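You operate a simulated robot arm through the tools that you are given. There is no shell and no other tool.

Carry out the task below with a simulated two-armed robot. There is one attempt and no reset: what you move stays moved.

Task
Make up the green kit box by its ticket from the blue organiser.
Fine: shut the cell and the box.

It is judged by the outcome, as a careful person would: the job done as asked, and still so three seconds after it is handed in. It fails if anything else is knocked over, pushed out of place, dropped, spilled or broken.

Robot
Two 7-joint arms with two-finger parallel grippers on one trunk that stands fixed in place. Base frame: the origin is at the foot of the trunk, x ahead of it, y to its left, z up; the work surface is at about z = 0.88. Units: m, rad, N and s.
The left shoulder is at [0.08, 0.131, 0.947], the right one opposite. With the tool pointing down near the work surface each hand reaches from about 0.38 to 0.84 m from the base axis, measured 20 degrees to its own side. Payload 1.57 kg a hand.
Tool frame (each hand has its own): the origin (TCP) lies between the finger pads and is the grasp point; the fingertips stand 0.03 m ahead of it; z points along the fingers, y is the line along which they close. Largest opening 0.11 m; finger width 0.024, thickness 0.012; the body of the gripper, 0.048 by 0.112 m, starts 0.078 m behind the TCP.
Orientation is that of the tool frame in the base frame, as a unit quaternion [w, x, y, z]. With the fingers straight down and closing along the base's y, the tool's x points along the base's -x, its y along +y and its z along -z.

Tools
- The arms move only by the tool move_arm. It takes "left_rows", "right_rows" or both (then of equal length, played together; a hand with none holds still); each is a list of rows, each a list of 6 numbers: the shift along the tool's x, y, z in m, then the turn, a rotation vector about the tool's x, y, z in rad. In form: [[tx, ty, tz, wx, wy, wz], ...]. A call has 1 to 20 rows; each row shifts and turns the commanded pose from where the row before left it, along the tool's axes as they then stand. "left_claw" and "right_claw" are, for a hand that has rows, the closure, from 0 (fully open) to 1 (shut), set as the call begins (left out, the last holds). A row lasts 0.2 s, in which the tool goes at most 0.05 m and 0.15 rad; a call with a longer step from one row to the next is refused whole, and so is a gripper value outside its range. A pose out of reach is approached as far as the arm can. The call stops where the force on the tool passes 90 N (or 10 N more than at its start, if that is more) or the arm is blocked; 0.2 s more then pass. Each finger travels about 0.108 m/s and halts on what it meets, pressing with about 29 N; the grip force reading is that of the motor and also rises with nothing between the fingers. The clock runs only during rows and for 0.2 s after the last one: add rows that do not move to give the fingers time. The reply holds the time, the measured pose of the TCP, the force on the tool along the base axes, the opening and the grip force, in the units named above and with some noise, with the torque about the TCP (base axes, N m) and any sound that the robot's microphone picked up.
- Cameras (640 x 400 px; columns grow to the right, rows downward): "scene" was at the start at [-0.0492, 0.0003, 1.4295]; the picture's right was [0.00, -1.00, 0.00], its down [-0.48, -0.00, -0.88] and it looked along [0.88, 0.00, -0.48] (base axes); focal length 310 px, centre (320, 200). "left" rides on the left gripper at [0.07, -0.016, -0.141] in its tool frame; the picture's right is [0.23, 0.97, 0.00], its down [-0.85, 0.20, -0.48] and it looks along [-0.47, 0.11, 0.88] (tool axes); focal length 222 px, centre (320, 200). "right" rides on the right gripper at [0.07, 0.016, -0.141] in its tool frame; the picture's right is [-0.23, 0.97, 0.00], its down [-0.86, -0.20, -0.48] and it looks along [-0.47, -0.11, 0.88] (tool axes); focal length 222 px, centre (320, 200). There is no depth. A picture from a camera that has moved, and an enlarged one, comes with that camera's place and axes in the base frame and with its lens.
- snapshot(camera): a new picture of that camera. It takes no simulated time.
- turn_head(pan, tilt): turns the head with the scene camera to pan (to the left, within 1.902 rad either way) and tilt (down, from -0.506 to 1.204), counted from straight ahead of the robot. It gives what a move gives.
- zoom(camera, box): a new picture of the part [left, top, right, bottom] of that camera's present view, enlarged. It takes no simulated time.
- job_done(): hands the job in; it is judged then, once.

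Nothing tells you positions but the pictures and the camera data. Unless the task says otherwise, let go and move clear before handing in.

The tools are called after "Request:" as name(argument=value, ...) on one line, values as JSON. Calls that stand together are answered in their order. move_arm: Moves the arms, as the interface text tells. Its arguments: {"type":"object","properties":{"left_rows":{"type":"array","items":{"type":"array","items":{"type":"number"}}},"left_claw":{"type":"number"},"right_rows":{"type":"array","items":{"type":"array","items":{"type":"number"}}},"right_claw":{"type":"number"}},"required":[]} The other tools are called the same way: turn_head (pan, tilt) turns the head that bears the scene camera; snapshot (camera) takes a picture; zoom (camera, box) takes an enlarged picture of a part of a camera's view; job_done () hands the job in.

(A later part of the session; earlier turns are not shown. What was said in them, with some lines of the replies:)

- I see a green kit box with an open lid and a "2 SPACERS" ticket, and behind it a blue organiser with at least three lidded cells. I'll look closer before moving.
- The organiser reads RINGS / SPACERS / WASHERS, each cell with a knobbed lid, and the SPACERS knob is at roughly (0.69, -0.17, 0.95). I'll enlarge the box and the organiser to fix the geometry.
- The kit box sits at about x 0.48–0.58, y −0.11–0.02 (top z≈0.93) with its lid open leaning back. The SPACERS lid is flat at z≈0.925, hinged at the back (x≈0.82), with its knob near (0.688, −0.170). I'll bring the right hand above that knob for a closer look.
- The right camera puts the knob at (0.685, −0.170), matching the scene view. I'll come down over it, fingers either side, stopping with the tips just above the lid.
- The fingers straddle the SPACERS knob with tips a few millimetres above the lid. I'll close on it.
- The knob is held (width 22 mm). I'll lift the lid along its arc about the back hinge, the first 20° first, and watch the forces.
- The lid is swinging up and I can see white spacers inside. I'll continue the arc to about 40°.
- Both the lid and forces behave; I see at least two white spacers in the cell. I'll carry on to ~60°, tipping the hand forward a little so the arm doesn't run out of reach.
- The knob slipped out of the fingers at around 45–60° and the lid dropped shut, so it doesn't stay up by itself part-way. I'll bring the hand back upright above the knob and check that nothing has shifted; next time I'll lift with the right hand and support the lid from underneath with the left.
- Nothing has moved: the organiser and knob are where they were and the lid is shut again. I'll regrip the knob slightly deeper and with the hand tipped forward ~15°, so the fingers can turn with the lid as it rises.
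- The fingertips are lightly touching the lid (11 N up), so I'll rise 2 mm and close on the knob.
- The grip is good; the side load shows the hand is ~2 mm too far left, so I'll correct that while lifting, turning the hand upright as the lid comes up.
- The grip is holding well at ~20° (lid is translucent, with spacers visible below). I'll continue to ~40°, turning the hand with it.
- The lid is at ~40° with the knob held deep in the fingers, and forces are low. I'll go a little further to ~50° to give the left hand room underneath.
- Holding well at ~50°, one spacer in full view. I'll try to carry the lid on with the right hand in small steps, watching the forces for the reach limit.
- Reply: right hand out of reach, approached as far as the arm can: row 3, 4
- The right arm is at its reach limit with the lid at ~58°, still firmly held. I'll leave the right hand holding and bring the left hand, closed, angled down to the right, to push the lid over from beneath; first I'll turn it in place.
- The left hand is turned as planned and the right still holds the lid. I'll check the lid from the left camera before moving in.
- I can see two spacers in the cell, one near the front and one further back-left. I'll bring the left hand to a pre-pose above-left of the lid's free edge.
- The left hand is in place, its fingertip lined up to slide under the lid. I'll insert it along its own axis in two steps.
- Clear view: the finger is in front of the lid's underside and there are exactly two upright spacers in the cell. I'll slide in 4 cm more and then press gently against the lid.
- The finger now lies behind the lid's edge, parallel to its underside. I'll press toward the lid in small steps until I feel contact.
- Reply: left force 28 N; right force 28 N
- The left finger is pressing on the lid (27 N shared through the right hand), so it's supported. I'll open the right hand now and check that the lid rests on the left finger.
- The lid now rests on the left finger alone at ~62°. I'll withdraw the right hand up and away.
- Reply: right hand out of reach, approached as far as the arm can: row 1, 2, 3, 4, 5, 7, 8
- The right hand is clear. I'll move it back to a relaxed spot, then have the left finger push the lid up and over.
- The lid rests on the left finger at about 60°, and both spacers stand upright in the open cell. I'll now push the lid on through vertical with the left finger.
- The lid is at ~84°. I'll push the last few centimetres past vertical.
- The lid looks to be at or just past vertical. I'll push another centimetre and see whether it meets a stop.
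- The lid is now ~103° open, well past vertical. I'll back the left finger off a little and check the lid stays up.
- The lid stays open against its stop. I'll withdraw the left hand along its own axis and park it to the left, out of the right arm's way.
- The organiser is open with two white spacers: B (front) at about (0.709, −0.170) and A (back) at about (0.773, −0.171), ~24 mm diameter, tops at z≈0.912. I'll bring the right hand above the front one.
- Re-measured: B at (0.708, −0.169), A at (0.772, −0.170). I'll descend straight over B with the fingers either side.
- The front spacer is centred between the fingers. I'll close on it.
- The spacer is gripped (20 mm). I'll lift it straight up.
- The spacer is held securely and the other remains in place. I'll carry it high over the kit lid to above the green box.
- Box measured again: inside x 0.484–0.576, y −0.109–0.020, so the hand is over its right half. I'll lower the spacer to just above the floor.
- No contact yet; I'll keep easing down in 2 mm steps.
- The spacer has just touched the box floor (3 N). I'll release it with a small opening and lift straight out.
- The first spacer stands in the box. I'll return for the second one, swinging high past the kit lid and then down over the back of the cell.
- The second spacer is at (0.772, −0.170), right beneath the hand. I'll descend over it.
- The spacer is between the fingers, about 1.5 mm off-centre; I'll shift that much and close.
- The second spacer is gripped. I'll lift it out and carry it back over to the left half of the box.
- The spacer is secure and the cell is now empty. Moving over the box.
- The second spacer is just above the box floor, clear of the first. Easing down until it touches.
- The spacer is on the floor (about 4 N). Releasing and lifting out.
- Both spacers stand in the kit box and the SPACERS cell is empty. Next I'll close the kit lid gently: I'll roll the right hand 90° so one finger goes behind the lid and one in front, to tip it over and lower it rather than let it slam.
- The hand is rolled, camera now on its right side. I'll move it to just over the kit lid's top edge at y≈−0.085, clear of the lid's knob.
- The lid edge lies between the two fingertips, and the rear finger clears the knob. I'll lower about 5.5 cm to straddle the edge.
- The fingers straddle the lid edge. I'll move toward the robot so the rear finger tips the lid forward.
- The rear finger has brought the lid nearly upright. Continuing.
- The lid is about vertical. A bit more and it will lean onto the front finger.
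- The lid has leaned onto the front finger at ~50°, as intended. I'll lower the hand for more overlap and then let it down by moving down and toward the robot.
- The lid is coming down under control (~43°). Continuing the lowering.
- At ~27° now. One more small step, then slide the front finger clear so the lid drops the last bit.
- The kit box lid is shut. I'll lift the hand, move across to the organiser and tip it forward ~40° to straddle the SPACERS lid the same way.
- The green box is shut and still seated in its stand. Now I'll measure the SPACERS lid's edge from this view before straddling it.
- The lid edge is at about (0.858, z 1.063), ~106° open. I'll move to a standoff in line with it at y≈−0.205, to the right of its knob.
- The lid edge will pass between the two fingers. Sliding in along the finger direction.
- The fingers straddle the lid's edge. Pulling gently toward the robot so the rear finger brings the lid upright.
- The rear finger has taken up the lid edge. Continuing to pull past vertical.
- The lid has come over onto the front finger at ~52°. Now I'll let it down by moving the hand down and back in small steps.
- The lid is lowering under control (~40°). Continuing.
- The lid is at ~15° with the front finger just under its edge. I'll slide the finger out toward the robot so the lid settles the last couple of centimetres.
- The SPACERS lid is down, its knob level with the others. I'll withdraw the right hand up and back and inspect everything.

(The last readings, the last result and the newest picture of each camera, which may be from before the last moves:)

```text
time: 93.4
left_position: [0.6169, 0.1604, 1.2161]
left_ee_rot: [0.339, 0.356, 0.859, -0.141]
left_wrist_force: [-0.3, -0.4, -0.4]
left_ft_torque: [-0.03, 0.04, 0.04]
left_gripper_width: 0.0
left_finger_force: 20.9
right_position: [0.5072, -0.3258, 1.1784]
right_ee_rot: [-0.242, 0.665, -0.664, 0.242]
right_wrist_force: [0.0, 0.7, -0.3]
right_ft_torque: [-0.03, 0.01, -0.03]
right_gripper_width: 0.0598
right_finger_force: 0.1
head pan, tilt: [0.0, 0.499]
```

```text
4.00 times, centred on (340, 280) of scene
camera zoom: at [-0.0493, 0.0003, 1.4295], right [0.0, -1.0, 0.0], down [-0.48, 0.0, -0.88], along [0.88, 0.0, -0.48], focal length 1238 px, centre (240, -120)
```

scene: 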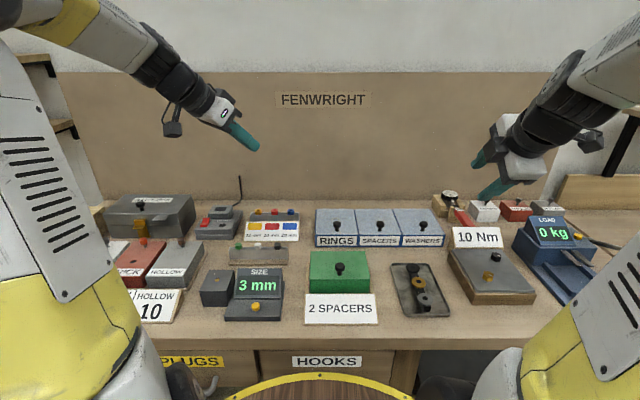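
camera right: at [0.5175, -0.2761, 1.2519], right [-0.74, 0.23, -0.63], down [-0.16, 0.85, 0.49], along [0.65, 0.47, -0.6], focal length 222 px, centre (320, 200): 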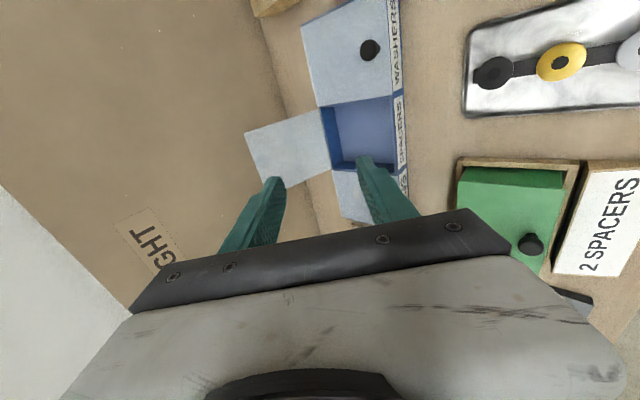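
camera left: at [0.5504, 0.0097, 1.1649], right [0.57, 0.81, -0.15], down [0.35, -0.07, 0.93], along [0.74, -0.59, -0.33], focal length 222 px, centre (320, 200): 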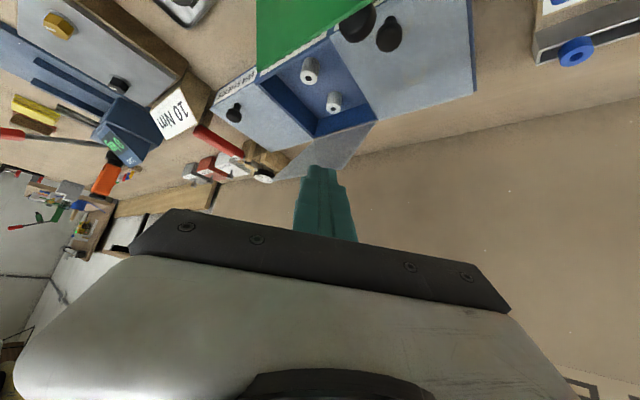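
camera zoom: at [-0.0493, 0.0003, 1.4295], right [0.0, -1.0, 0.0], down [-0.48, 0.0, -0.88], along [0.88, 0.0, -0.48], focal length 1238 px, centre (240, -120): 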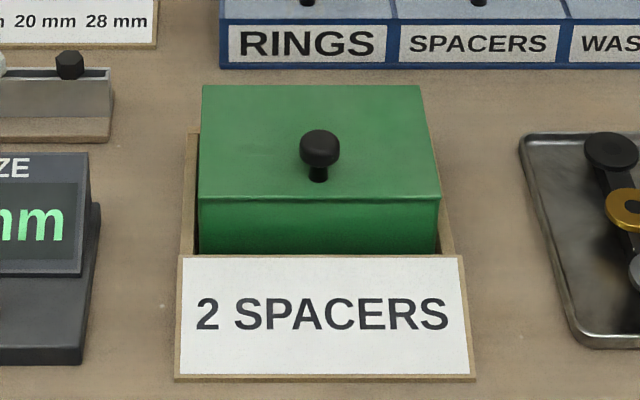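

Both lids look shut and everything else is in place. I'll do a closer check of the lid seams.

Request:
zoom(camera="scene", box=[305, 245, 375, 300])

Request:
zoom(camera="scene", box=[345, 205, 415, 250])

Request:
snapshot(camera="right")

Request:
snapshot(camera="left")

```text
7.27 times, centred on (340, 272) of scene
camera zoom: at [-0.0493, 0.0003, 1.4295], right [0.0, -1.0, 0.0], down [-0.48, 0.0, -0.88], along [0.88, 0.0, -0.48], focal length 2251 px, centre (174, -327)
```

zoom: 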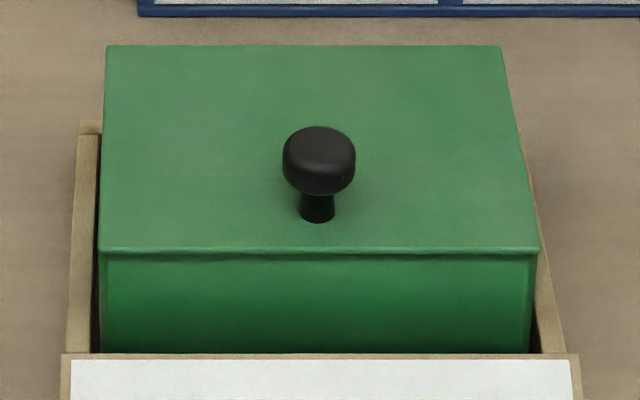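

```text
8.89 times, centred on (380, 228) of scene
camera zoom: at [-0.0493, 0.0003, 1.4295], right [0.0, -1.0, 0.0], down [-0.48, 0.0, -0.88], along [0.88, 0.0, -0.48], focal length 2752 px, centre (-213, -44)
```

zoom: 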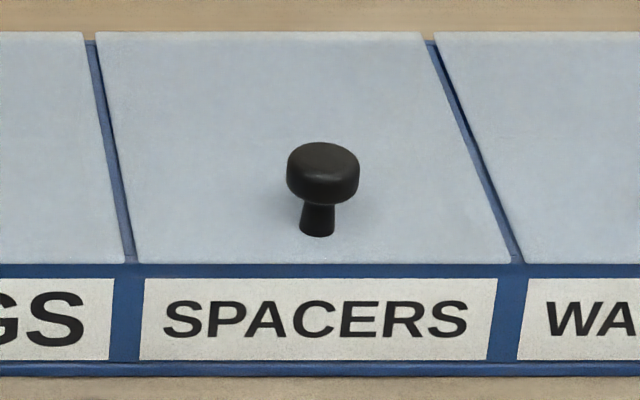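

```text
taken
camera right: at [0.4036, -0.3962, 1.2767], right [-0.75, 0.23, -0.63], down [-0.16, 0.85, 0.49], along [0.65, 0.47, -0.6], focal length 222 px, centre (320, 200)
```

right: 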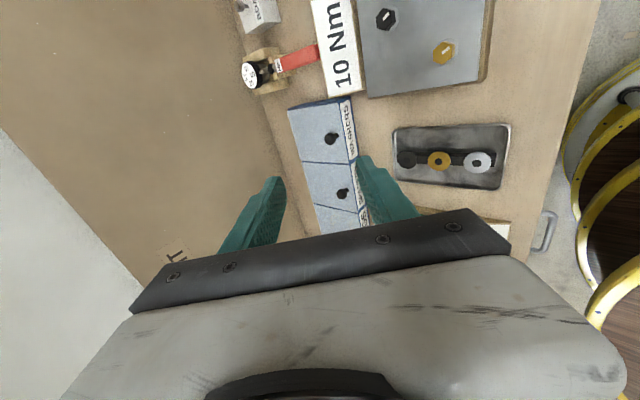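

```text
taken
camera left: at [0.5013, 0.2533, 1.2716], right [0.57, 0.81, -0.15], down [0.35, -0.07, 0.93], along [0.74, -0.59, -0.33], focal length 222 px, centre (320, 200)
```

left: 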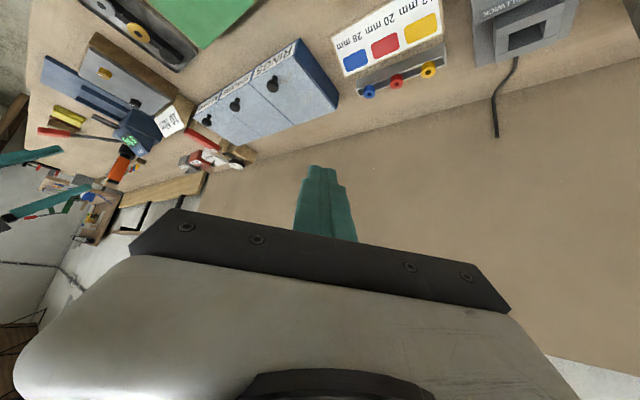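

The kit box holds the two spacers with its lid flush, the SPACERS lid is level with its neighbours, and both hands are empty and clear. Nothing else has moved, so I'm handing the job in.

Request:
job_done()

```text
The job is handed in.
```

The green kit box now holds two spacers from the blue organiser, as its ticket asks. Both the box lid and the SPACERS cell lid are shut.

On the first try the SPACERS lid slipped from the gripper part-way up and dropped shut. I checked afterwards and nothing had moved. I then lifted it with the right hand and pushed it over with the left.

In the last pictures both lids sat flush, the box and ticket were in their original places, and nothing else on the bench looked disturbed. Both hands were empty and clear when I handed in.
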